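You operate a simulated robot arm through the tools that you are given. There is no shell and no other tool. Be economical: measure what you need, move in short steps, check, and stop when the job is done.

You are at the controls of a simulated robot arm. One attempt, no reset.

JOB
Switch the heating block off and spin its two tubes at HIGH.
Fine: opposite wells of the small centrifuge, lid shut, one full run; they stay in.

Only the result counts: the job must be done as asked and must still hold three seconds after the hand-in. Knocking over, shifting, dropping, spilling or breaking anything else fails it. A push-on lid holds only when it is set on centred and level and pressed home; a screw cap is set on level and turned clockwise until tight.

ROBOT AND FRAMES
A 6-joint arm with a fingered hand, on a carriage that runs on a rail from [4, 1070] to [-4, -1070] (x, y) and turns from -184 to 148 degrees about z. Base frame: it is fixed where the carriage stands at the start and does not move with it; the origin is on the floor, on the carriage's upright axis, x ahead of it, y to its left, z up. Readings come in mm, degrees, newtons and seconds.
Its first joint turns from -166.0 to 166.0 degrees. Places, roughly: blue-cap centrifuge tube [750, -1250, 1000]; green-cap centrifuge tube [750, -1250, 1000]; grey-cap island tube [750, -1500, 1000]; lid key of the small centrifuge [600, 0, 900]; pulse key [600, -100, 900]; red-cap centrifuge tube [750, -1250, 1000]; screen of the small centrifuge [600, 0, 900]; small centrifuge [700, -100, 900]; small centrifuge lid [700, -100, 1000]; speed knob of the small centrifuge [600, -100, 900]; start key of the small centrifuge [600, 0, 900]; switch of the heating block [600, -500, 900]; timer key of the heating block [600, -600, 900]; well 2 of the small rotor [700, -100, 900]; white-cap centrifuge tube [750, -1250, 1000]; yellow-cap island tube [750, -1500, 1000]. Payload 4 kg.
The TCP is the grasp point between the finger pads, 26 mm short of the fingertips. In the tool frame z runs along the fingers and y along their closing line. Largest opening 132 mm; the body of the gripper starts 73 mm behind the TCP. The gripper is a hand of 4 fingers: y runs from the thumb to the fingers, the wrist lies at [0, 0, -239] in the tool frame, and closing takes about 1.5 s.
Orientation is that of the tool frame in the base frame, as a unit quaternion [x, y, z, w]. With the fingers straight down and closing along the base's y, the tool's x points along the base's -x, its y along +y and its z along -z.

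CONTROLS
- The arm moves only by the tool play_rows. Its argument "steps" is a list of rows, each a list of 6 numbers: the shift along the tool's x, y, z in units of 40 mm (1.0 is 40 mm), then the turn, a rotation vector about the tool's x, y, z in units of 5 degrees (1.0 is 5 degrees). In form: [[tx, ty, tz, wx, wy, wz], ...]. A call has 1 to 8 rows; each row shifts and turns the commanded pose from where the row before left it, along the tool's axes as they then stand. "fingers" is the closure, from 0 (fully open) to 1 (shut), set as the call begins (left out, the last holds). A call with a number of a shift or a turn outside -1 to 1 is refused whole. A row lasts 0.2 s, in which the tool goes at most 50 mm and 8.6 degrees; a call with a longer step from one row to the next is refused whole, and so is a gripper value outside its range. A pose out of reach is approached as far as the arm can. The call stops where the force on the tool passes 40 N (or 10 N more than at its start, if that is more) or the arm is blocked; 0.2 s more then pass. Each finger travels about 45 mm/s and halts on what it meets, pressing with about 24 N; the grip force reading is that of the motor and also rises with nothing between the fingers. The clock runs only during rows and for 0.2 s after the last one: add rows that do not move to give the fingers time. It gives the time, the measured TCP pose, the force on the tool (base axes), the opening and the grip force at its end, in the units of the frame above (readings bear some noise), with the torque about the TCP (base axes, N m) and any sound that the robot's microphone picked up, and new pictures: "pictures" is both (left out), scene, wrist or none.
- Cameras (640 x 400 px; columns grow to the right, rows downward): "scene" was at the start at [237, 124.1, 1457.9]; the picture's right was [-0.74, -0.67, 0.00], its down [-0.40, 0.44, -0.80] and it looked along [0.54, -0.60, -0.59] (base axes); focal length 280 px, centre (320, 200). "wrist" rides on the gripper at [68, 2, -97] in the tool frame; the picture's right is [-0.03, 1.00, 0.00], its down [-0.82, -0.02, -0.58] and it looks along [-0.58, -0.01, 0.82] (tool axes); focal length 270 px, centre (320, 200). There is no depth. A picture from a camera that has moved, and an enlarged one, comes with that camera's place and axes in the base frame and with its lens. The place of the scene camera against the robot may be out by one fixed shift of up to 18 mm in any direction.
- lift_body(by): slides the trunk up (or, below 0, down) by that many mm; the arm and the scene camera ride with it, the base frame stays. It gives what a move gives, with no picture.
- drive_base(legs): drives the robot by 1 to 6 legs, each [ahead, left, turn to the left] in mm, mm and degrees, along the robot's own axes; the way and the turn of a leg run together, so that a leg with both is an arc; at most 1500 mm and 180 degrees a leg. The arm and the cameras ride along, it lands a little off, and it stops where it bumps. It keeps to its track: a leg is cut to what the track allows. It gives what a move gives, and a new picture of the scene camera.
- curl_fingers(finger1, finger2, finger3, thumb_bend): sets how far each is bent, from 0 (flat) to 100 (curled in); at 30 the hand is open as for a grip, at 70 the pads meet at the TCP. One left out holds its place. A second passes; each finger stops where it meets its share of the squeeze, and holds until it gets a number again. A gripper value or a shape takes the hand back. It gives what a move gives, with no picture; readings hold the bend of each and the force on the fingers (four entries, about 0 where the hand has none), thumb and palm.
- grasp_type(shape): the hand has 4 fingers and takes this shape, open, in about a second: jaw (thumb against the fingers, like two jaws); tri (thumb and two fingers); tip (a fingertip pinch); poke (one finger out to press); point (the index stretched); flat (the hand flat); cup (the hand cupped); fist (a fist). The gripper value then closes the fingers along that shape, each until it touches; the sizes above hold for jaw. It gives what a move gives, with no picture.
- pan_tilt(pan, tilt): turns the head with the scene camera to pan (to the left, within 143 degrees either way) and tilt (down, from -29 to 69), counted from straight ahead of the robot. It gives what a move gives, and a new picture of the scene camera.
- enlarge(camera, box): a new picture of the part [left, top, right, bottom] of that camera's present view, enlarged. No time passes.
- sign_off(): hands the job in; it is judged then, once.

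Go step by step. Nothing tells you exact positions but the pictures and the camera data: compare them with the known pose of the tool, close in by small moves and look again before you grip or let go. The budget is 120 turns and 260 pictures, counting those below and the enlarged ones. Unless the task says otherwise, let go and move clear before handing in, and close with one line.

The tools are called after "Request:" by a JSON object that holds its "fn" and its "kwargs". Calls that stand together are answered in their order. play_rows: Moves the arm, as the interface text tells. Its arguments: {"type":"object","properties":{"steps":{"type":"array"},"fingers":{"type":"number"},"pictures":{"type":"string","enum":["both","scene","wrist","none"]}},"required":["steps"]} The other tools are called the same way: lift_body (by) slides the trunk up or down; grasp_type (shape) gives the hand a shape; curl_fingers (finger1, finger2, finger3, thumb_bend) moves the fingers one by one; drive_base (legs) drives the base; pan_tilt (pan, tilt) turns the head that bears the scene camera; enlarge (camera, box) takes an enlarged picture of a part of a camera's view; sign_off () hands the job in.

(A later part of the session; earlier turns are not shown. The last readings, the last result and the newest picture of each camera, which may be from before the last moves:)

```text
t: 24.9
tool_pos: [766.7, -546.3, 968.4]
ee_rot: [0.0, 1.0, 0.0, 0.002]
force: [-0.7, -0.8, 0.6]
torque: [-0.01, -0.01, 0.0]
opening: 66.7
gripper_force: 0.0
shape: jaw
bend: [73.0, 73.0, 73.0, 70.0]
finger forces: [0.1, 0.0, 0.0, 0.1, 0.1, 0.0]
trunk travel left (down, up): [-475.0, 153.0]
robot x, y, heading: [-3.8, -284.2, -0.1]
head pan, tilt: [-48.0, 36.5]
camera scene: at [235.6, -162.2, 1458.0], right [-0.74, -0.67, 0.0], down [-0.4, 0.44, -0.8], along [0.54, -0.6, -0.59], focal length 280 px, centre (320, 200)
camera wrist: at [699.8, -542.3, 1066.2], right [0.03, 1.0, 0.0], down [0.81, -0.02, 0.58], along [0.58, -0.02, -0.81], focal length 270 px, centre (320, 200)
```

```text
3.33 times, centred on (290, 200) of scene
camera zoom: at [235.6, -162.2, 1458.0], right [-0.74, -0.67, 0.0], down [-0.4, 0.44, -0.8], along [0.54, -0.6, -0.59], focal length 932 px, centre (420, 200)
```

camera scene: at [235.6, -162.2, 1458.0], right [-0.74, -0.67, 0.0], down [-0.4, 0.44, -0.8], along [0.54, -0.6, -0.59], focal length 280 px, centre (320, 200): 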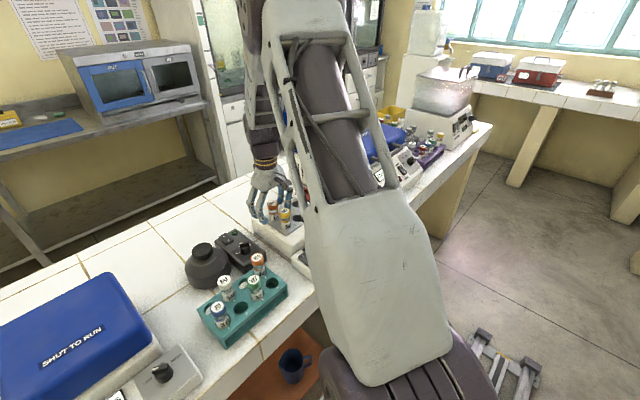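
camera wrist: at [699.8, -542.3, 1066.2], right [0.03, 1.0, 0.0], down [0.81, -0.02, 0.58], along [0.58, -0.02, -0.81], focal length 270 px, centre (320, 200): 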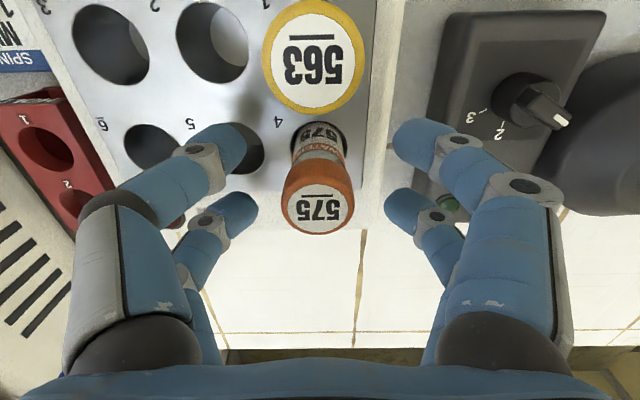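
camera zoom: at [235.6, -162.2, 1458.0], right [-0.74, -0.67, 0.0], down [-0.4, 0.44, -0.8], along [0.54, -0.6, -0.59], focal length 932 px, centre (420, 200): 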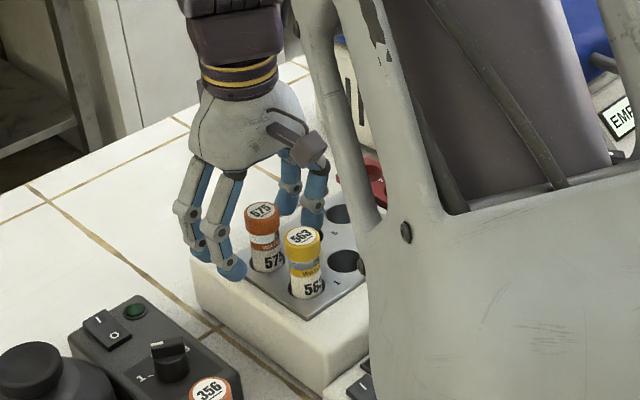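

Alignment is good, but the lid must be opened first, before holding a tube. I'll back off and go to the centrifuge's keys.

Request:
{"fn": "play_rows", "kwargs": {"steps": [[0, 0, -0.8, 0, 0, 0], [0, 0, -1, 0, 0, 0], [0, 0, -1, 0, 0, 0], [0, 0, -1, 0, 0, 0], [0.6, 0.9, 0, 0, 0, 0], [0.6, 0.9, 0, 0, 0, 0], [0.6, 0.9, 0, 0, 0, 0], [0.6, 0.9, 0, 0, 0, 0]], "pictures": "none"}}

Request:
{"fn": "grasp_type", "kwargs": {"shape": "poke"}}

Request:
{"fn": "curl_fingers", "kwargs": {"thumb_bend": 30}}

Request:
{"fn": "curl_fingers", "kwargs": {"finger1": 69, "thumb_bend": 69}}

Request:
{"fn": "play_rows", "kwargs": {"steps": [[0.2, 1, 0, 0, 0, 0], [0.2, 1, 0, 0, 0, 0], [0.2, 1, 0, 0, 0, 0], [0.2, 1, 0, 0, 0, 0], [0.2, 1, 0, 0, 0, 0], [0.2, 1, 0, 0, 0, 0], [0.2, 1, 0, 0, 0, 0], [0.2, 1, 0, 0, 0, 0]], "pictures": "none"}}

Request:
{"fn": "play_rows", "kwargs": {"steps": [[0, 0.9, 0.4, 0, 0, 0], [0, 0.9, 0.4, 0, 0, 0], [0, 0, 0.5, 0, 0, 0]]}}

```text
t: 26.7
tool_pos: [670.6, -402.0, 1118.0]
ee_rot: [0.001, 1.0, -0.002, 0.002]
force: [0.8, -0.1, 0.4]
torque: [0.02, -0.01, 0.0]
opening: 66.3
gripper_force: 0.0
shape: jaw
bend: [73.0, 73.0, 73.0, 70.0]
finger forces: [0.0, 0.0, 0.0, 0.1, 0.1, 0.0]
trunk travel left (down, up): [-475.0, 153.0]
robot x, y, heading: [-2.8, -287.2, 0.2]
head pan, tilt: [-48.0, 36.5]
```

```text
t: 27.6
tool_pos: [672.1, -401.4, 1118.2]
ee_rot: [0.0, 1.0, -0.002, 0.001]
force: [-0.4, 0.0, 0.1]
torque: [-0.01, -0.01, 0.01]
opening: 0.0
gripper_force: 0.0
shape: poke
bend: [100.0, 100.0, 100.0, 34.0]
finger forces: [0.0, 0.0, 0.0, 0.0, 0.0, 0.0]
trunk travel left (down, up): [-475.0, 153.0]
robot x, y, heading: [-0.3, -285.6, -0.0]
head pan, tilt: [-48.0, 36.5]
```

```text
t: 28.6
tool_pos: [670.6, -401.4, 1118.9]
ee_rot: [0.0, 1.0, -0.002, 0.002]
force: [-0.5, 0.3, -0.1]
torque: [0.0, 0.01, -0.01]
opening: 77.9
gripper_force: 0.1
shape: fingers
bend: [100.0, 100.0, 100.0, 30.0]
finger forces: [0.0, 0.0, 0.1, 0.1, 0.1, 0.0]
trunk travel left (down, up): [-475.0, 153.0]
robot x, y, heading: [1.3, -287.1, -0.1]
head pan, tilt: [-48.0, 36.5]
```

```text
t: 29.6
tool_pos: [670.5, -401.2, 1117.1]
ee_rot: [0.001, 1.0, -0.001, 0.002]
force: [0.2, 1.1, -0.2]
torque: [-0.01, 0.01, 0.01]
opening: 3.8
gripper_force: 0.0
shape: fingers
bend: [69.0, 100.0, 100.0, 69.0]
finger forces: [0.0, 0.1, 0.1, 0.0, 0.0, 0.0]
trunk travel left (down, up): [-475.0, 153.0]
robot x, y, heading: [-1.3, -285.0, 0.1]
head pan, tilt: [-48.0, 36.5]
```

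```text
t: 31.4
tool_pos: [606.0, -82.5, 1118.6]
ee_rot: [0.0, 1.0, -0.002, 0.002]
force: [-0.2, 0.2, 0.0]
torque: [-0.01, -0.03, 0.03]
opening: 3.8
gripper_force: 0.1
shape: fingers
bend: [69.0, 100.0, 100.0, 69.0]
finger forces: [0.0, 0.1, 0.0, 0.0, 0.1, 0.0]
trunk travel left (down, up): [-475.0, 153.0]
robot x, y, heading: [-1.2, -287.5, 0.3]
head pan, tilt: [-48.0, 36.5]
```

```text
t: 32.2
tool_pos: [607.3, -9.8, 1066.2]
ee_rot: [0.0, 1.0, -0.001, 0.001]
force: [0.2, -0.5, 0.7]
torque: [0.01, 0.0, 0.02]
opening: 3.8
gripper_force: 0.0
shape: fingers
bend: [69.0, 100.0, 100.0, 69.0]
finger forces: [0.1, 0.0, 0.0, 0.1, 0.0, 0.0]
trunk travel left (down, up): [-475.0, 153.0]
robot x, y, heading: [0.5, -285.3, -0.1]
head pan, tilt: [-48.0, 36.5]
camera scene: at [235.7, -162.3, 1458.0], right [-0.74, -0.67, 0.0], down [-0.4, 0.44, -0.8], along [0.54, -0.6, -0.59], focal length 280 px, centre (320, 200)
camera wrist: at [540.4, -6.9, 1164.5], right [0.03, 1.0, 0.0], down [0.81, -0.02, 0.58], along [0.58, -0.02, -0.81], focal length 270 px, centre (320, 200)
```

scene: 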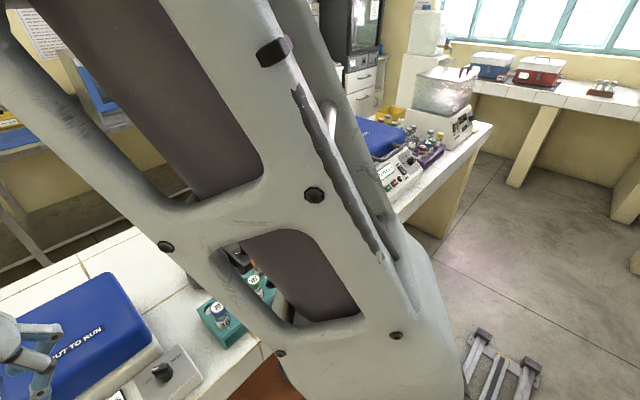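
wrist: 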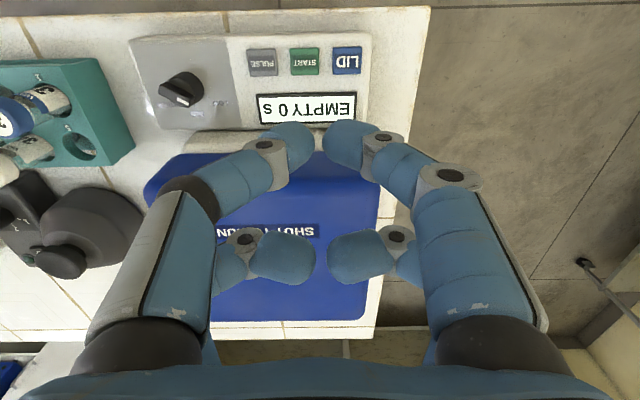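

LID key at about (578, 14), START (577, -22). Descending above LID.

Request:
{"fn": "play_rows", "kwargs": {"steps": [[0.25, 0.6, 0.5, 0, 0, 0], [0, 0, 0.9, 0, 0, 0], [0, 0, 0.9, 0, 0, 0], [0, 0, 0.5, 0, 0, 0]], "pictures": "wrist"}}

Request:
{"fn": "enlarge", "kwargs": {"camera": "wrist", "box": [220, 40, 420, 180]}}

```text
t: 33.2
tool_pos: [597.4, 12.5, 953.9]
ee_rot: [0.0, 1.0, -0.001, 0.001]
force: [-1.2, -0.3, -0.1]
torque: [-0.01, -0.02, 0.0]
opening: 3.9
gripper_force: 0.0
shape: fingers
bend: [69.0, 100.0, 100.0, 69.0]
finger forces: [0.0, 0.1, 0.1, 0.1, 0.0, 0.0]
trunk travel left (down, up): [-475.0, 153.0]
robot x, y, heading: [0.5, -283.1, -0.1]
head pan, tilt: [-48.0, 36.5]
camera wrist: at [529.7, 16.5, 1051.2], right [0.03, 1.0, 0.0], down [0.81, -0.02, 0.58], along [0.58, -0.02, -0.81], focal length 270 px, centre (320, 200)
```

wrist: 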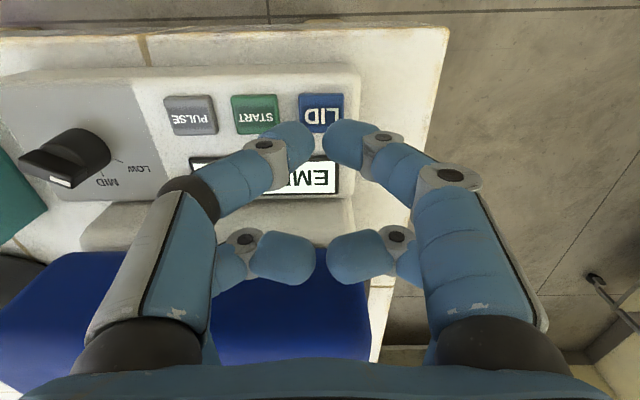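

```text
2.86 times, centred on (320, 110) of wrist
camera zoom: at [529.7, 16.5, 1051.2], right [0.03, 1.0, 0.0], down [0.81, -0.02, 0.58], along [0.58, -0.02, -0.81], focal length 772 px, centre (320, 457)
```

zoom: 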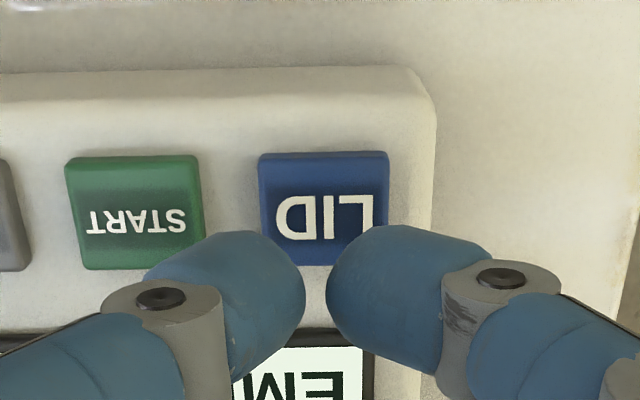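

Request:
{"fn": "play_rows", "kwargs": {"steps": [[0.04, 0.12, 0.2, 0, 0, 0], [0, 0, 0.2, 0, 0, 0], [0, 0, 0.1, 0, 0, 0], [0, 0, 0.1, 0, 0, 0], [0, 0, 0.1, 0, 0, 0], [0, 0, 0.1, 0, 0, 0]], "pictures": "wrist"}}

```text
t: 34.6
tool_pos: [596.3, 18.6, 922.8]
ee_rot: [-0.001, 1.0, -0.002, 0.002]
force: [-0.2, 1.0, 1.4]
torque: [-0.02, 0.02, 0.01]
opening: 4.1
gripper_force: 0.3
shape: fingers
bend: [69.0, 100.0, 100.0, 69.0]
finger forces: [0.7, 0.0, 0.1, 0.1, 0.6, 0.0]
trunk travel left (down, up): [-475.0, 153.0]
robot x, y, heading: [4.0, -288.9, 0.0]
head pan, tilt: [-48.0, 36.5]
heard: click
camera wrist: at [528.6, 21.5, 1020.1], right [0.03, 1.0, 0.0], down [0.81, -0.02, 0.58], along [0.58, -0.02, -0.81], focal length 270 px, centre (320, 200)
```

wrist: 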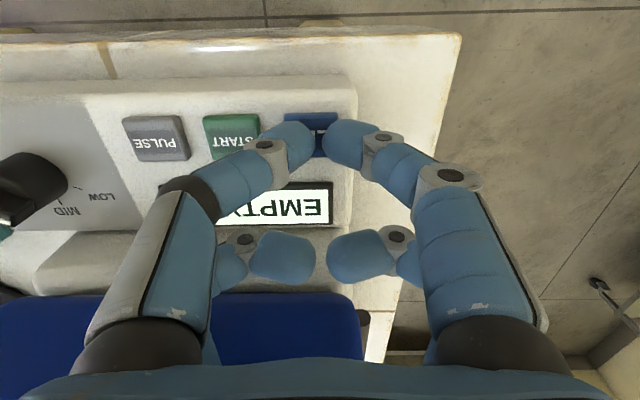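

Click heard. Raise and look at the lid.

Request:
{"fn": "play_rows", "kwargs": {"steps": [[0, 0, -0.5, 0, 0, 0], [0, 0, -1, 0, 0, 0], [0, 0, -1, 0, 0, 0], [0, 0, -1, 0, 0, 0], [0, 0, -1, 0, 0, 0], [0, 0, -1, 0, 0, 0]], "pictures": "wrist"}}

Request:
{"fn": "pan_tilt", "kwargs": {"pan": 10, "tilt": 40}}

```text
t: 36.0
tool_pos: [593.8, 20.0, 1141.9]
ee_rot: [0.0, 1.0, -0.002, 0.001]
force: [0.6, -0.1, -0.1]
torque: [-0.03, 0.0, -0.02]
opening: 3.7
gripper_force: 0.1
shape: fingers
bend: [69.0, 100.0, 100.0, 69.0]
finger forces: [0.0, 0.1, 0.0, 0.0, 0.0, 0.0]
trunk travel left (down, up): [-475.0, 153.0]
robot x, y, heading: [-2.0, -286.5, -0.3]
head pan, tilt: [-48.0, 36.5]
camera wrist: at [527.5, 22.6, 1239.7], right [0.03, 1.0, 0.0], down [0.81, -0.02, 0.58], along [0.58, -0.02, -0.81], focal length 270 px, centre (320, 200)
```

wrist: 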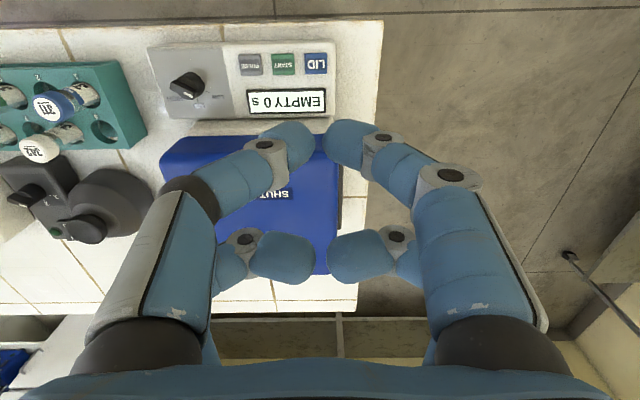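

```text
t: 37.3
tool_pos: [594.6, 19.6, 1141.4]
ee_rot: [0.0, 1.0, -0.002, 0.002]
force: [-0.3, -0.3, 0.0]
torque: [0.0, 0.01, 0.0]
opening: 4.0
gripper_force: 0.1
shape: fingers
bend: [69.0, 100.0, 100.0, 69.0]
finger forces: [0.1, 0.0, 0.0, 0.0, 0.0, 0.0]
trunk travel left (down, up): [-475.0, 153.0]
robot x, y, heading: [-2.0, -288.7, 0.2]
head pan, tilt: [10.0, 40.0]
camera scene: at [261.3, -82.7, 1452.7], right [0.17, -0.98, 0.0], down [-0.63, -0.11, -0.77], along [0.75, 0.13, -0.64], focal length 280 px, centre (320, 200)
```

scene: 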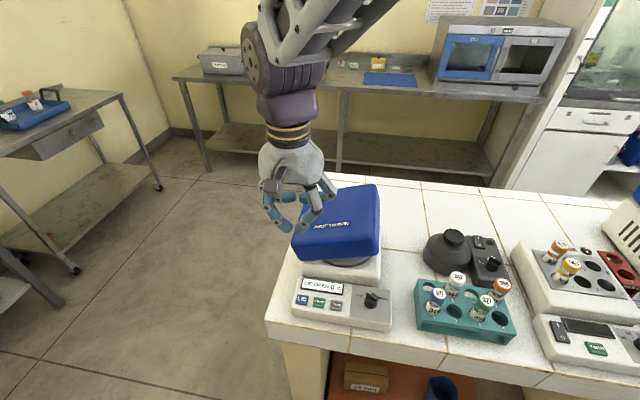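

The lid has unlatched and popped up partly. Zooming to see its gap.

Request:
{"fn": "enlarge", "kwargs": {"camera": "scene", "box": [250, 160, 430, 340]}}

```text
2.22 times, centred on (340, 250) of scene
camera zoom: at [261.3, -82.7, 1452.7], right [0.17, -0.98, 0.0], down [-0.63, -0.11, -0.77], along [0.75, 0.13, -0.64], focal length 621 px, centre (276, 89)
```

zoom: 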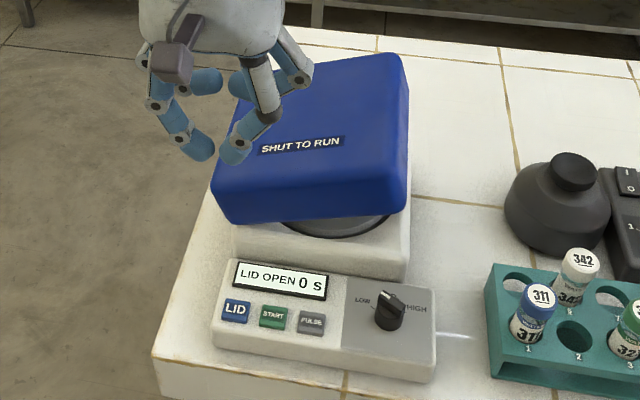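

Request:
{"fn": "enlarge", "kwargs": {"camera": "scene", "box": [335, 270, 395, 330]}}

Request:
{"fn": "enlarge", "kwargs": {"camera": "wrist", "box": [150, 50, 230, 120]}}

Request:
{"fn": "enlarge", "kwargs": {"camera": "scene", "box": [285, 180, 385, 270]}}

```text
6.67 times, centred on (365, 300) of scene
camera zoom: at [261.3, -82.7, 1452.7], right [0.17, -0.98, 0.0], down [-0.63, -0.11, -0.77], along [0.75, 0.13, -0.64], focal length 1864 px, centre (20, -467)
```

zoom: 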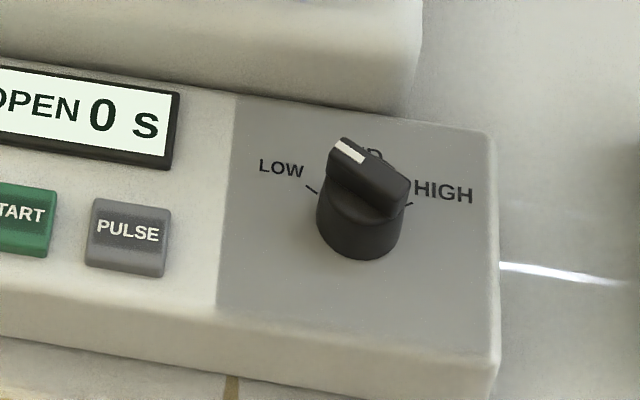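

```text
5.71 times, centred on (190, 85) of wrist
camera zoom: at [527.3, 22.5, 1239.1], right [0.03, 1.0, 0.0], down [0.81, -0.02, 0.58], along [0.58, -0.02, -0.81], focal length 1544 px, centre (1063, 857)
```

zoom: 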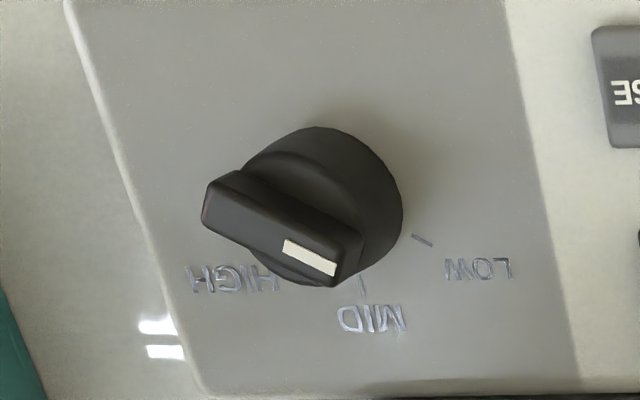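

```text
4.44 times, centred on (335, 225) of scene
camera zoom: at [261.3, -82.7, 1452.7], right [0.17, -0.98, 0.0], down [-0.63, -0.11, -0.77], along [0.75, 0.13, -0.64], focal length 1242 px, centre (253, 89)
```

zoom: 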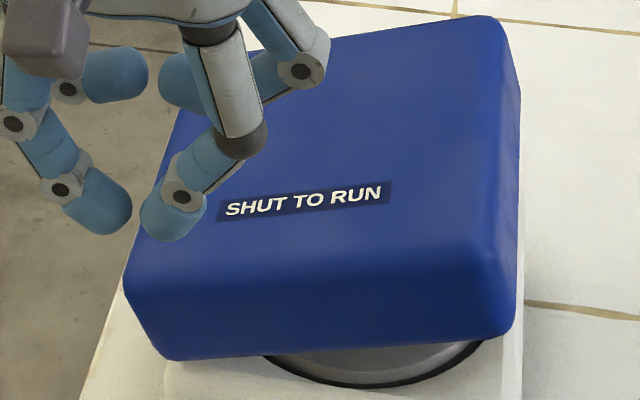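

The speed knob points at LOW; the lid is ajar and hinged at the back. I'll drive the carriage further right for reach, then tilt the hand to lift the lid's front edge from beneath.

Request:
{"fn": "drive_base", "kwargs": {"legs": [[0, -200, 0]]}}

Request:
{"fn": "play_rows", "kwargs": {"steps": [[0.2, 1, 0, 0, 0, 0], [0.2, 1, 0, 0, 0, 0], [0.2, 1, 0, 0, 0, 0], [0, 0.2, 0, 0, -1, 0], [0, 0, 0, 0, -1, 0], [0, 0, 0, 0, -1, 0], [0, 0, 0, 0, -1, 0], [0, 0, 0, 0, -1, 0]], "pictures": "none"}}

Request:
{"fn": "play_rows", "kwargs": {"steps": [[0, 0, 0, 0, -1, 0], [0, 0, 0, 0, -1, 0], [0, 0, 0, 0, -1, 0], [0, 0, 0, 0, -1, 0], [0, 0, 0, 0, -1, 0]]}}

Request:
{"fn": "pan_tilt", "kwargs": {"pan": 35, "tilt": 35}}

```text
t: 38.9
tool_pos: [593.8, -179.7, 1142.4]
ee_rot: [-0.001, 1.0, -0.002, 0.001]
force: [-0.7, 0.4, -0.4]
torque: [0.02, 0.0, 0.0]
opening: 3.9
gripper_force: 0.0
shape: fingers
bend: [69.0, 100.0, 100.0, 69.0]
finger forces: [0.0, 0.0, 0.0, 0.0, 0.0, 0.0]
trunk travel left (down, up): [-475.0, 153.0]
robot x, y, heading: [-2.1, -488.4, -0.1]
head pan, tilt: [10.0, 40.0]
camera scene: at [260.3, -282.7, 1452.6], right [0.17, -0.98, 0.0], down [-0.63, -0.11, -0.77], along [0.75, 0.13, -0.64], focal length 280 px, centre (320, 200)
```

scene: 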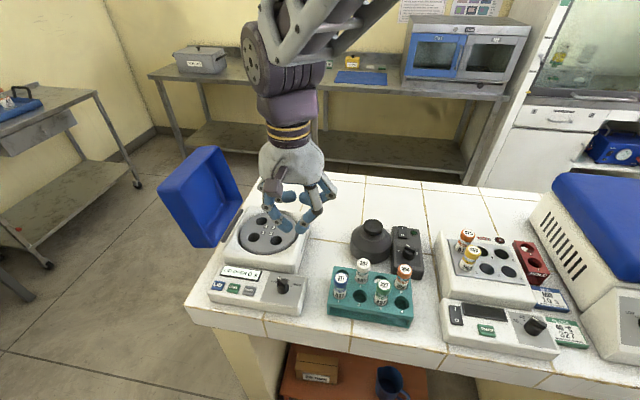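

```text
t: 40.9
tool_pos: [606.4, -84.1, 1130.1]
ee_rot: [0.04, 0.976, -0.021, 0.214]
force: [-0.3, 0.0, -0.7]
torque: [-0.04, -0.02, 0.03]
opening: 3.8
gripper_force: 0.0
shape: fingers
bend: [69.0, 100.0, 100.0, 69.0]
finger forces: [0.0, 0.0, 0.1, 0.0, 0.1, 0.1]
trunk travel left (down, up): [-475.0, 153.0]
robot x, y, heading: [-1.9, -488.8, -0.0]
head pan, tilt: [10.0, 40.0]
stopped in row 8: the arm was blocked; the commanded pose is now the measured one
```

```text
t: 42.3
tool_pos: [656.0, -133.3, 1127.3]
ee_rot: [0.092, 0.902, -0.056, 0.417]
force: [-0.1, 0.7, 0.8]
torque: [0.02, 0.0, 0.0]
opening: 3.6
gripper_force: 0.1
shape: fingers
bend: [69.0, 100.0, 100.0, 69.0]
finger forces: [0.0, 0.0, 0.1, 0.0, 0.0, 0.0]
trunk travel left (down, up): [-475.0, 153.0]
robot x, y, heading: [-3.2, -483.8, 0.1]
head pan, tilt: [10.0, 40.0]
stopped in row 5: the arm was blocked; the commanded pose is now the measured one
camera scene: at [256.1, -275.2, 1447.8], right [0.27, -0.96, 0.0], down [-0.66, -0.19, -0.73], along [0.7, 0.2, -0.69], focal length 280 px, centre (320, 200)
camera wrist: at [542.0, -104.6, 1138.8], right [0.23, 0.97, -0.01], down [0.09, -0.01, 1.0], along [0.97, -0.23, -0.09], focal length 270 px, centre (320, 200)
```

scene: 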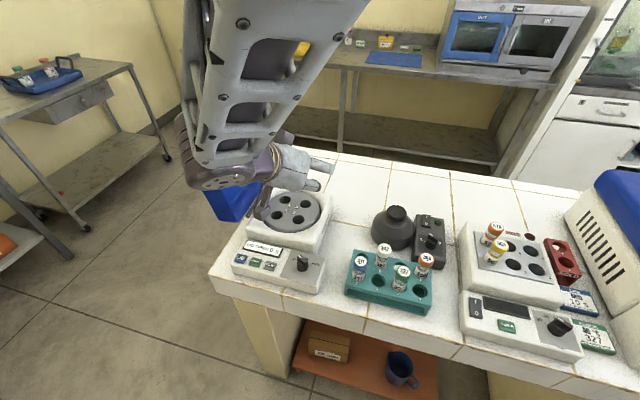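
wrist: 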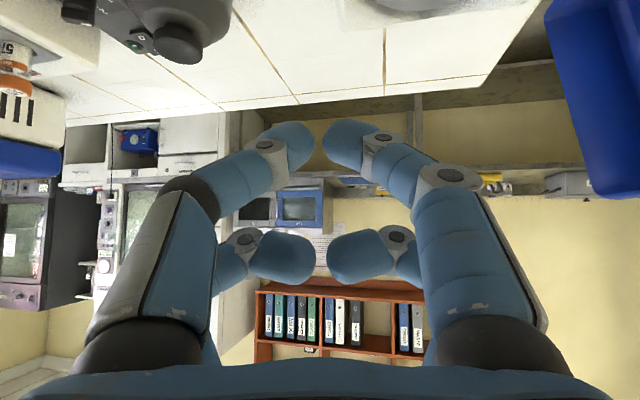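

```text
t: 43.2
tool_pos: [652.0, -128.2, 1128.3]
ee_rot: [0.088, 0.903, -0.055, 0.418]
force: [0.3, -0.7, 0.1]
torque: [0.01, -0.01, -0.01]
opening: 3.6
gripper_force: 0.0
shape: fingers
bend: [69.0, 100.0, 100.0, 69.0]
finger forces: [0.0, 0.1, 0.1, 0.0, 0.0, 0.1]
trunk travel left (down, up): [-475.0, 153.0]
robot x, y, heading: [-2.9, -490.0, -0.0]
head pan, tilt: [35.0, 35.0]
camera scene: at [248.7, -247.1, 1460.2], right [0.57, -0.82, 0.0], down [-0.47, -0.33, -0.82], along [0.67, 0.47, -0.57], focal length 280 px, centre (320, 200)
```

scene: 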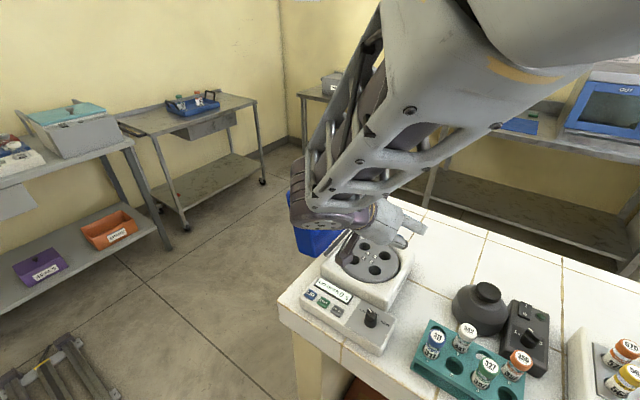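

The lid actually swung fully open by itself, hinged at the left side, so no lifting is needed. I'll lift away to the right and restore the straight-down pose.

Request:
{"fn": "play_rows", "kwargs": {"steps": [[-0.7, -0.4, -0.6, 0, 0, 0], [-0.7, -0.5, -0.6, 0, 0, 0], [0, -0.5, 0, 0, 1, 0], [0, -0.5, 0, 0, 1, 0], [0, 0, 0, 0, 1, 0], [0, 0, 0, 0, 1, 0], [0, 0, 0, 0, 1, 0], [0, 0, 0, 0, 1, 0]]}}

```text
t: 45.0
tool_pos: [636.9, -201.7, 1203.3]
ee_rot: [0.1, 0.98, -0.031, 0.169]
force: [-0.1, -0.5, 0.0]
torque: [-0.01, 0.02, -0.02]
opening: 4.1
gripper_force: 0.2
shape: fingers
bend: [69.0, 100.0, 100.0, 69.0]
finger forces: [0.1, 0.0, 0.0, 0.0, 0.0, 0.1]
trunk travel left (down, up): [-475.0, 153.0]
robot x, y, heading: [-0.6, -485.7, 0.0]
head pan, tilt: [35.0, 35.0]
camera scene: at [248.5, -247.0, 1460.2], right [0.57, -0.82, 0.0], down [-0.47, -0.33, -0.82], along [0.67, 0.47, -0.57], focal length 280 px, centre (320, 200)
camera wrist: at [543.4, -177.3, 1272.6], right [0.23, 0.97, -0.02], down [0.56, -0.12, 0.82], along [0.8, -0.2, -0.57], focal length 270 px, centre (320, 200)
```

scene: 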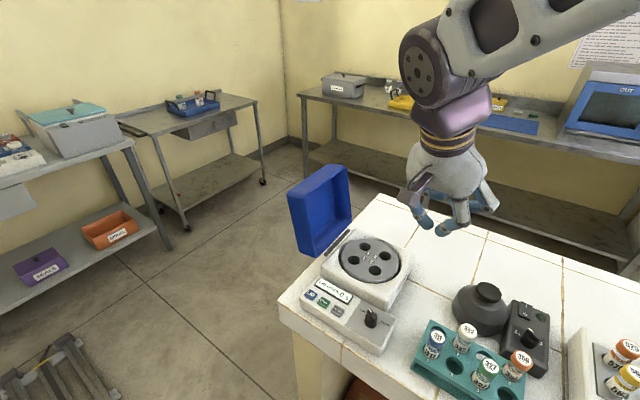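
wrist: 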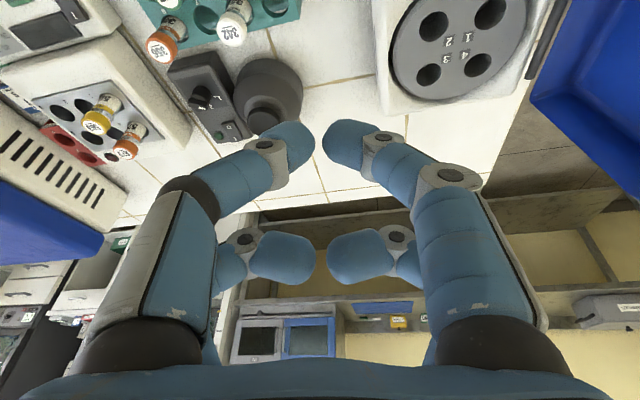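

Lid open and clear. Straightening the tool to vertical and moving above the speed knob.

Request:
{"fn": "play_rows", "kwargs": {"steps": [[0, 0, 0, -0.18, 0.98, -0.58], [0, 0, 0, -0.18, 0.98, -0.58], [0, 0, 0, -0.18, 0.98, -0.58], [0, 0, 0, -0.18, 0.98, -0.58], [0.35, 0.6, 0.6, 0, 0, 0], [0.35, 0.6, 0.6, 0, 0, 0], [0.35, 0.6, 0.6, 0, 0, 0]]}}

Request:
{"fn": "grasp_type", "kwargs": {"shape": "jaw"}}

Request:
{"fn": "play_rows", "kwargs": {"steps": [[0, 0, 0, 0, 0, 0], [0, 0, 0, 0, 0, 0], [0, 0, 0, 0, 0, 0], [0, 0, 0, 0, 0, 0]], "fingers": 0.73, "pictures": "wrist"}}

Request:
{"fn": "enlarge", "kwargs": {"camera": "wrist", "box": [220, 0, 480, 180]}}

```text
t: 46.6
tool_pos: [594.6, -130.5, 1130.4]
ee_rot: [0.0, 1.0, 0.001, 0.0]
force: [0.4, -0.2, 0.4]
torque: [0.01, 0.0, 0.04]
opening: 3.9
gripper_force: 0.0
shape: fingers
bend: [69.0, 100.0, 100.0, 69.0]
finger forces: [0.1, 0.1, 0.0, 0.0, 0.1, 0.0]
trunk travel left (down, up): [-475.0, 153.0]
robot x, y, heading: [-3.0, -489.2, 0.3]
head pan, tilt: [35.0, 35.0]
camera scene: at [248.7, -247.3, 1460.3], right [0.57, -0.82, 0.0], down [-0.47, -0.33, -0.82], along [0.67, 0.47, -0.57], focal length 280 px, centre (320, 200)
camera wrist: at [527.2, -126.9, 1228.9], right [0.02, 1.0, 0.0], down [0.82, -0.02, 0.58], along [0.58, -0.01, -0.82], focal length 270 px, centre (320, 200)
```

scene: 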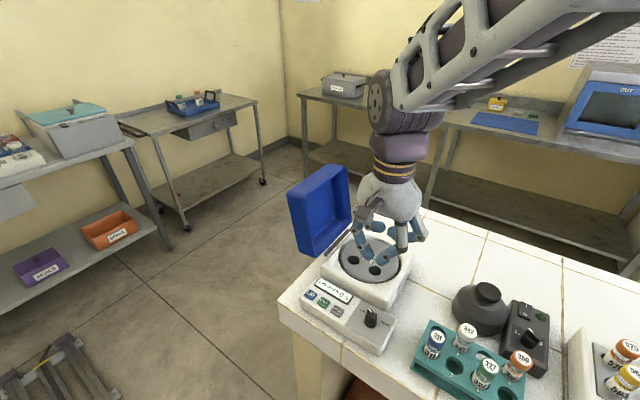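
wrist: 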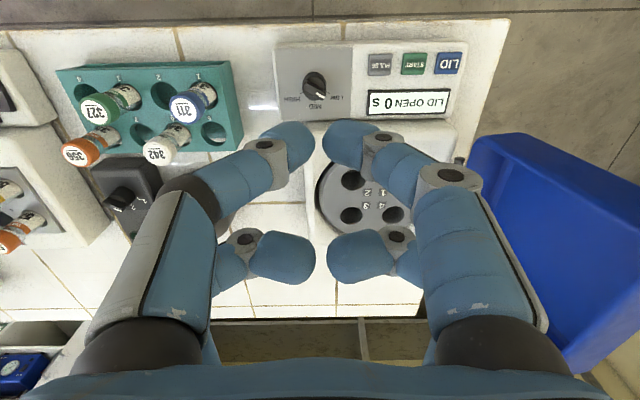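

```text
t: 47.5
tool_pos: [595.8, -130.1, 1131.9]
ee_rot: [-0.001, 1.0, 0.001, 0.0]
force: [0.5, -0.2, 0.3]
torque: [0.01, 0.0, 0.03]
opening: 131.8
gripper_force: 0.1
shape: jaw
bend: [30.0, 30.0, 30.0, 30.0]
finger forces: [0.1, 0.0, 0.0, 0.0, 0.0, 0.0]
trunk travel left (down, up): [-475.0, 153.0]
robot x, y, heading: [-2.8, -485.3, -0.2]
head pan, tilt: [35.0, 35.0]
```

```text
t: 48.5
tool_pos: [595.4, -128.1, 1131.8]
ee_rot: [-0.001, 1.0, 0.0, 0.0]
force: [-0.2, -0.5, 0.5]
torque: [-0.04, 0.01, -0.01]
opening: 44.0
gripper_force: 0.0
shape: jaw
bend: [73.0, 73.0, 73.0, 70.0]
finger forces: [0.0, 0.1, 0.0, 0.0, 0.1, 0.1]
trunk travel left (down, up): [-475.0, 153.0]
robot x, y, heading: [-0.8, -487.6, -0.2]
head pan, tilt: [35.0, 35.0]
camera wrist: at [527.4, -127.0, 1229.2], right [0.02, 1.0, 0.0], down [0.82, -0.02, 0.58], along [0.58, -0.01, -0.82], focal length 270 px, centre (320, 200)
```

wrist: 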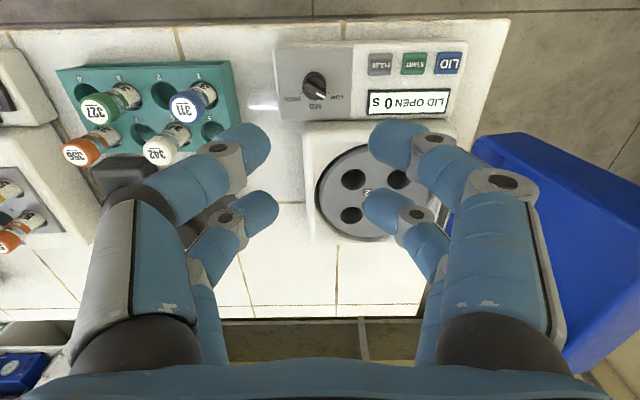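

```text
2.22 times, centred on (350, 90) of wrist
camera zoom: at [527.4, -127.0, 1229.2], right [0.02, 1.0, 0.0], down [0.82, -0.02, 0.58], along [0.58, -0.01, -0.82], focal length 601 px, centre (253, 444)
```

zoom: 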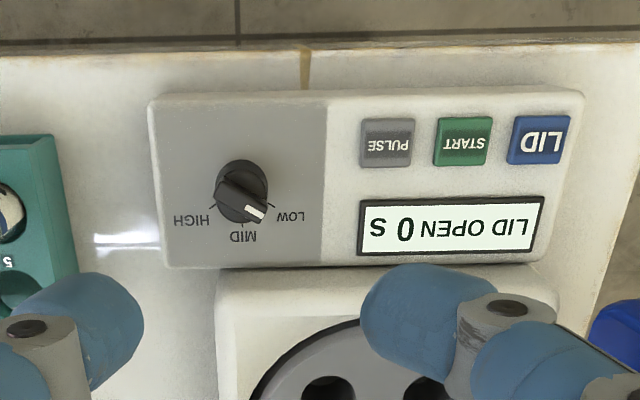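

Knob seen at about (595, -132), pointing LOW (about 47° left of MID). I'll yaw the hand to line up across the bar and descend partway.

Request:
{"fn": "play_rows", "kwargs": {"steps": [[0, -0.08, 0, 0, 0, -1], [0, 0, 0.2, 0, 0, -1], [0, 0, 0.4, 0, 0, -1], [0, 0, 0.4, 0, 0, -1], [0, 0, 0.5, 0, 0, -1], [0, 0, 0.5, 0, 0, -1], [0, 0, 0.5, 0, 0, -1], [0, 0, 0.5, 0, 0, -1]], "pictures": "none"}}

Request:
{"fn": "play_rows", "kwargs": {"steps": [[0, 0, 0, 0, 0, -1], [0, 0, 0, 0, 0, -0.5], [0, 0, 0, 0, 0, 0]]}}

Request:
{"fn": "enlarge", "kwargs": {"camera": "wrist", "box": [220, 60, 420, 220]}}

```text
t: 50.3
tool_pos: [594.7, -131.6, 1012.8]
ee_rot: [-0.343, 0.939, 0.001, 0.0]
force: [0.6, 0.4, 0.6]
torque: [0.0, 0.01, -0.03]
opening: 35.7
gripper_force: 0.2
shape: jaw
bend: [73.0, 73.0, 73.0, 70.0]
finger forces: [0.1, 0.0, 0.0, 0.1, 0.0, 0.0]
trunk travel left (down, up): [-475.0, 153.0]
robot x, y, heading: [1.2, -485.8, -0.0]
head pan, tilt: [35.0, 35.0]
```

```text
t: 51.1
tool_pos: [593.9, -131.7, 1011.2]
ee_rot: [-0.403, 0.915, 0.001, 0.0]
force: [0.4, -0.4, 0.4]
torque: [0.01, 0.03, 0.0]
opening: 36.1
gripper_force: 0.1
shape: jaw
bend: [73.0, 73.0, 73.0, 70.0]
finger forces: [0.0, 0.0, 0.1, 0.0, 0.0, 0.0]
trunk travel left (down, up): [-475.0, 153.0]
robot x, y, heading: [-2.2, -485.2, -0.0]
head pan, tilt: [35.0, 35.0]
camera scene: at [248.7, -247.0, 1460.2], right [0.57, -0.82, 0.0], down [-0.47, -0.33, -0.82], along [0.67, 0.47, -0.57], focal length 280 px, centre (320, 200)
camera wrist: at [547.7, -181.0, 1109.4], right [-0.72, 0.69, 0.0], down [0.57, 0.59, 0.58], along [0.4, 0.42, -0.82], focal length 270 px, centre (320, 200)
```

scene: 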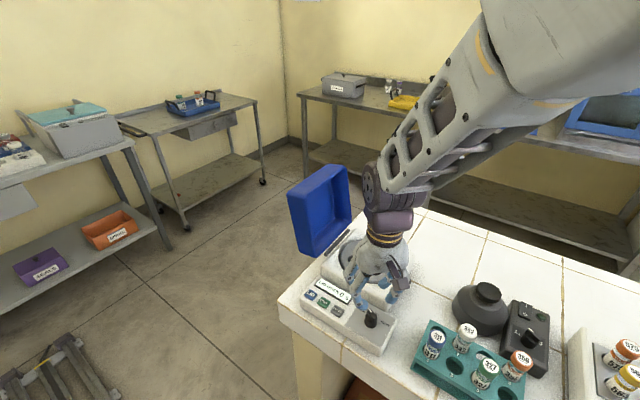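
wrist: 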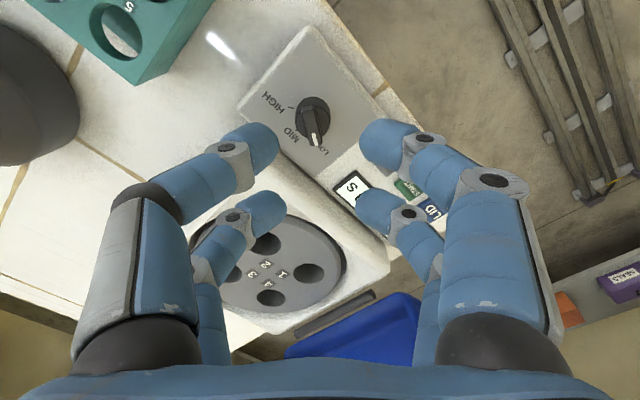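

```text
2.50 times, centred on (320, 140) of wrist
camera zoom: at [547.7, -181.0, 1109.4], right [-0.72, 0.69, 0.0], down [0.57, 0.59, 0.58], along [0.4, 0.42, -0.82], focal length 676 px, centre (320, 350)
```

zoom: 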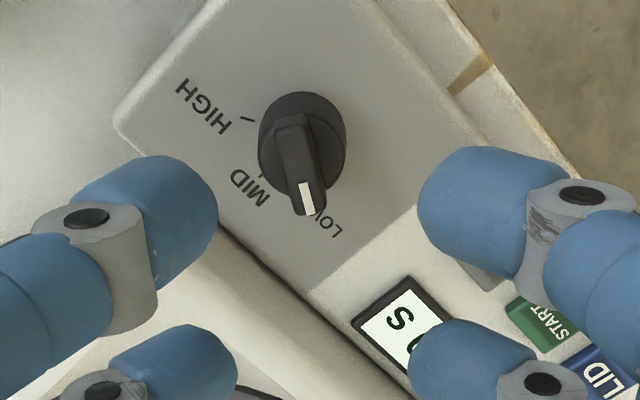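

Fine aligning: bar is ~8° further and the knob a few mm to the side. Correct and descend closer.

Request:
{"fn": "play_rows", "kwargs": {"steps": [[0.06, -0.11, 0.3, 0, 0, -1], [0, 0, 0.4, 0, 0, -0.5]], "pictures": "wrist"}}

Request:
{"fn": "enlarge", "kwargs": {"camera": "wrist", "box": [220, 60, 420, 220]}}

Request:
{"fn": "enlarge", "kwargs": {"camera": "scene", "box": [320, 240, 430, 340]}}

```text
t: 51.7
tool_pos: [595.2, -138.4, 984.0]
ee_rot: [-0.462, 0.887, 0.002, 0.0]
force: [-0.4, 1.0, -0.1]
torque: [0.01, 0.0, -0.01]
opening: 36.0
gripper_force: 0.1
shape: jaw
bend: [73.0, 73.0, 73.0, 70.0]
finger forces: [0.0, 0.0, 0.1, 0.1, 0.0, 0.1]
trunk travel left (down, up): [-475.0, 153.0]
robot x, y, heading: [1.1, -489.7, -0.0]
head pan, tilt: [35.0, 35.0]
camera wrist: at [556.3, -192.2, 1081.8], right [-0.81, 0.59, 0.0], down [0.48, 0.66, 0.58], along [0.34, 0.47, -0.82], focal length 270 px, centre (320, 200)
```

wrist: 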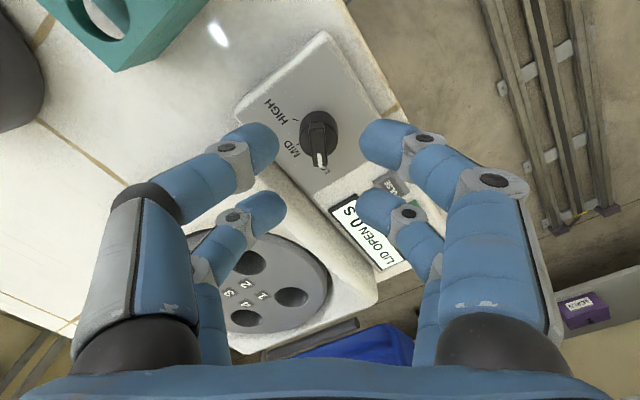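

```text
2.50 times, centred on (320, 140) of wrist
camera zoom: at [556.3, -192.2, 1081.8], right [-0.81, 0.59, 0.0], down [0.48, 0.66, 0.58], along [0.34, 0.47, -0.82], focal length 676 px, centre (320, 350)
```

zoom: 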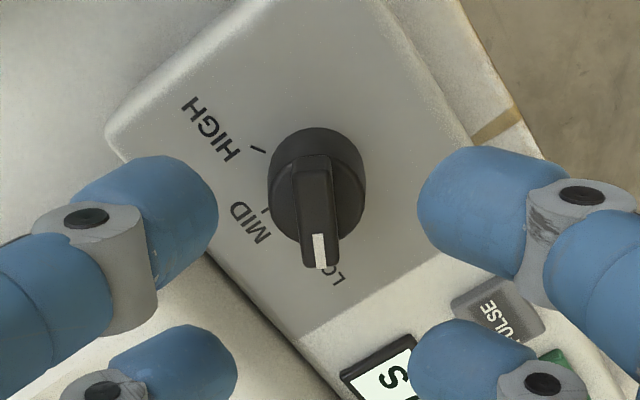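

```text
4.00 times, centred on (375, 290) of scene
camera zoom: at [248.6, -247.1, 1460.2], right [0.57, -0.82, 0.0], down [-0.47, -0.33, -0.82], along [0.67, 0.47, -0.57], focal length 1118 px, centre (100, -160)
```

zoom: 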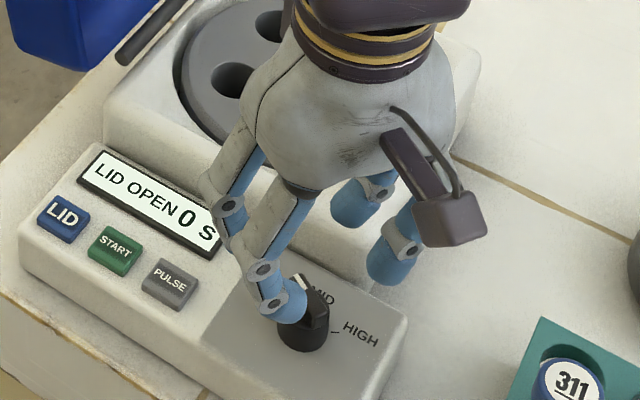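

Bar is well aligned now. I'll narrow the opening (body step is close) and descend further.

Request:
{"fn": "play_rows", "kwargs": {"steps": [[0.03, 0, 0, 0, 0, 0], [0, 0, 0, 0, 0, 0], [0, 0, 0.3, 0, 0, 0], [0, 0, 0.3, 0, 0, 0]], "fingers": 0.8, "pictures": "wrist"}}

Request:
{"fn": "enlarge", "kwargs": {"camera": "wrist", "box": [220, 80, 420, 240]}}

Request:
{"fn": "enlarge", "kwargs": {"camera": "scene", "box": [320, 240, 430, 340]}}

```text
t: 52.7
tool_pos: [594.8, -138.5, 960.1]
ee_rot: [-0.462, 0.887, 0.002, 0.0]
force: [-0.4, -0.8, -0.1]
torque: [0.0, -0.02, 0.01]
opening: 26.7
gripper_force: 0.1
shape: jaw
bend: [73.0, 73.0, 73.0, 70.0]
finger forces: [0.0, 0.1, 0.1, 0.0, 0.0, 0.0]
trunk travel left (down, up): [-475.0, 153.0]
robot x, y, heading: [-0.8, -484.9, -0.2]
head pan, tilt: [35.0, 35.0]
camera wrist: at [555.6, -193.0, 1057.5], right [-0.81, 0.59, 0.0], down [0.48, 0.66, 0.58], along [0.34, 0.47, -0.82], focal length 270 px, centre (320, 200)
```

wrist: 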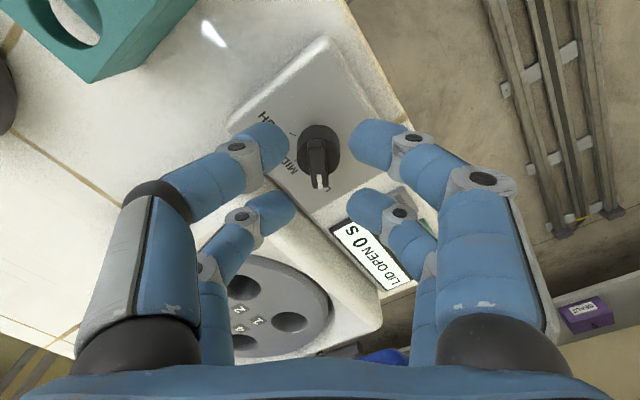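

```text
2.50 times, centred on (320, 160) of wrist
camera zoom: at [555.6, -193.0, 1057.5], right [-0.81, 0.59, 0.0], down [0.48, 0.66, 0.58], along [0.34, 0.47, -0.82], focal length 676 px, centre (320, 300)
```

zoom: 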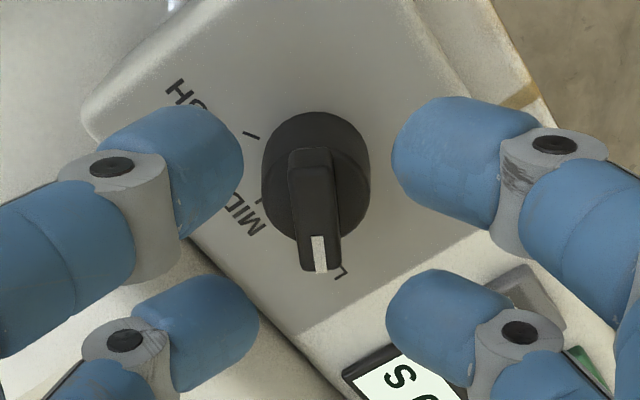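

```text
4.00 times, centred on (375, 290) of scene
camera zoom: at [248.6, -247.1, 1460.2], right [0.57, -0.82, 0.0], down [-0.47, -0.33, -0.82], along [0.67, 0.47, -0.57], focal length 1118 px, centre (100, -160)
```

zoom: 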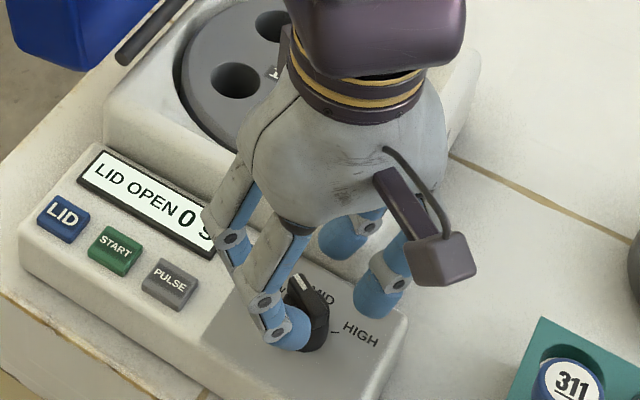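

Request:
{"fn": "play_rows", "kwargs": {"steps": [[0.08, -0.02, 0, 0, 0, 0], [0, 0, 0.2, 0, 0, 0], [0, 0, 0.2, 0, 0, 0]], "pictures": "none"}}

Request:
{"fn": "play_rows", "kwargs": {"steps": [[0, 0, 0, 0, 0, 0], [0, 0, 0, 0, 0, 0], [0, 0, 0, 0, 0, 0], [0, 0, 0, 0, 0, 0]], "fingers": 1, "pictures": "wrist"}}

Request:
{"fn": "enlarge", "kwargs": {"camera": "wrist", "box": [220, 80, 420, 240]}}

```text
t: 53.5
tool_pos: [594.3, -141.7, 942.8]
ee_rot: [-0.463, 0.887, 0.0, 0.0]
force: [-0.8, -0.4, -1.5]
torque: [0.01, -0.01, 0.0]
opening: 26.8
gripper_force: 0.0
shape: jaw
bend: [73.0, 73.0, 73.0, 70.0]
finger forces: [0.1, 0.0, 0.0, 0.0, 0.1, 0.1]
trunk travel left (down, up): [-475.0, 153.0]
robot x, y, heading: [-3.4, -486.4, -0.1]
head pan, tilt: [35.0, 35.0]
```

```text
t: 54.5
tool_pos: [594.5, -140.4, 945.0]
ee_rot: [-0.463, 0.886, 0.001, 0.0]
force: [1.4, -2.8, 16.3]
torque: [0.19, -0.18, -0.02]
opening: 0.0
gripper_force: 24.0
shape: jaw
bend: [61.0, 72.0, 72.0, 70.0]
finger forces: [0.1, 25.5, 28.4, 0.0, 0.0, 0.0]
trunk travel left (down, up): [-475.0, 153.0]
robot x, y, heading: [-0.3, -490.3, 0.2]
head pan, tilt: [35.0, 35.0]
camera wrist: at [554.9, -195.5, 1042.8], right [-0.81, 0.59, 0.0], down [0.48, 0.66, 0.58], along [0.34, 0.47, -0.81], focal length 270 px, centre (320, 200)
```

wrist: 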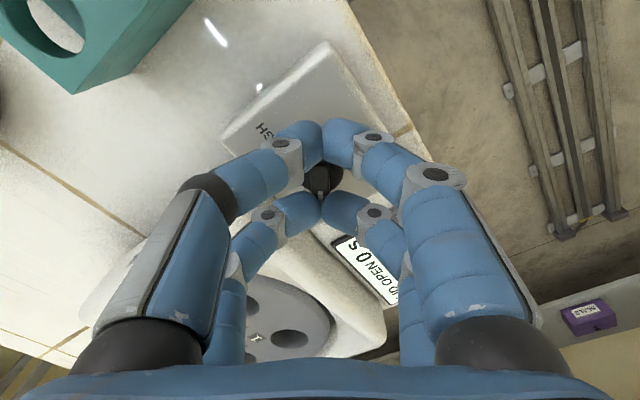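

```text
2.50 times, centred on (320, 160) of wrist
camera zoom: at [554.9, -195.5, 1042.8], right [-0.81, 0.59, 0.0], down [0.48, 0.66, 0.58], along [0.34, 0.47, -0.81], focal length 676 px, centre (320, 300)
```

zoom: 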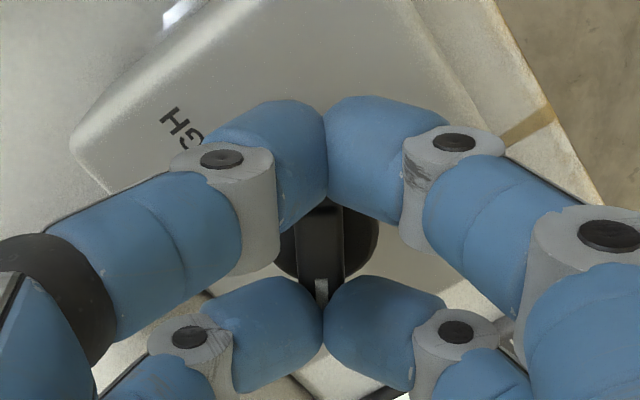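

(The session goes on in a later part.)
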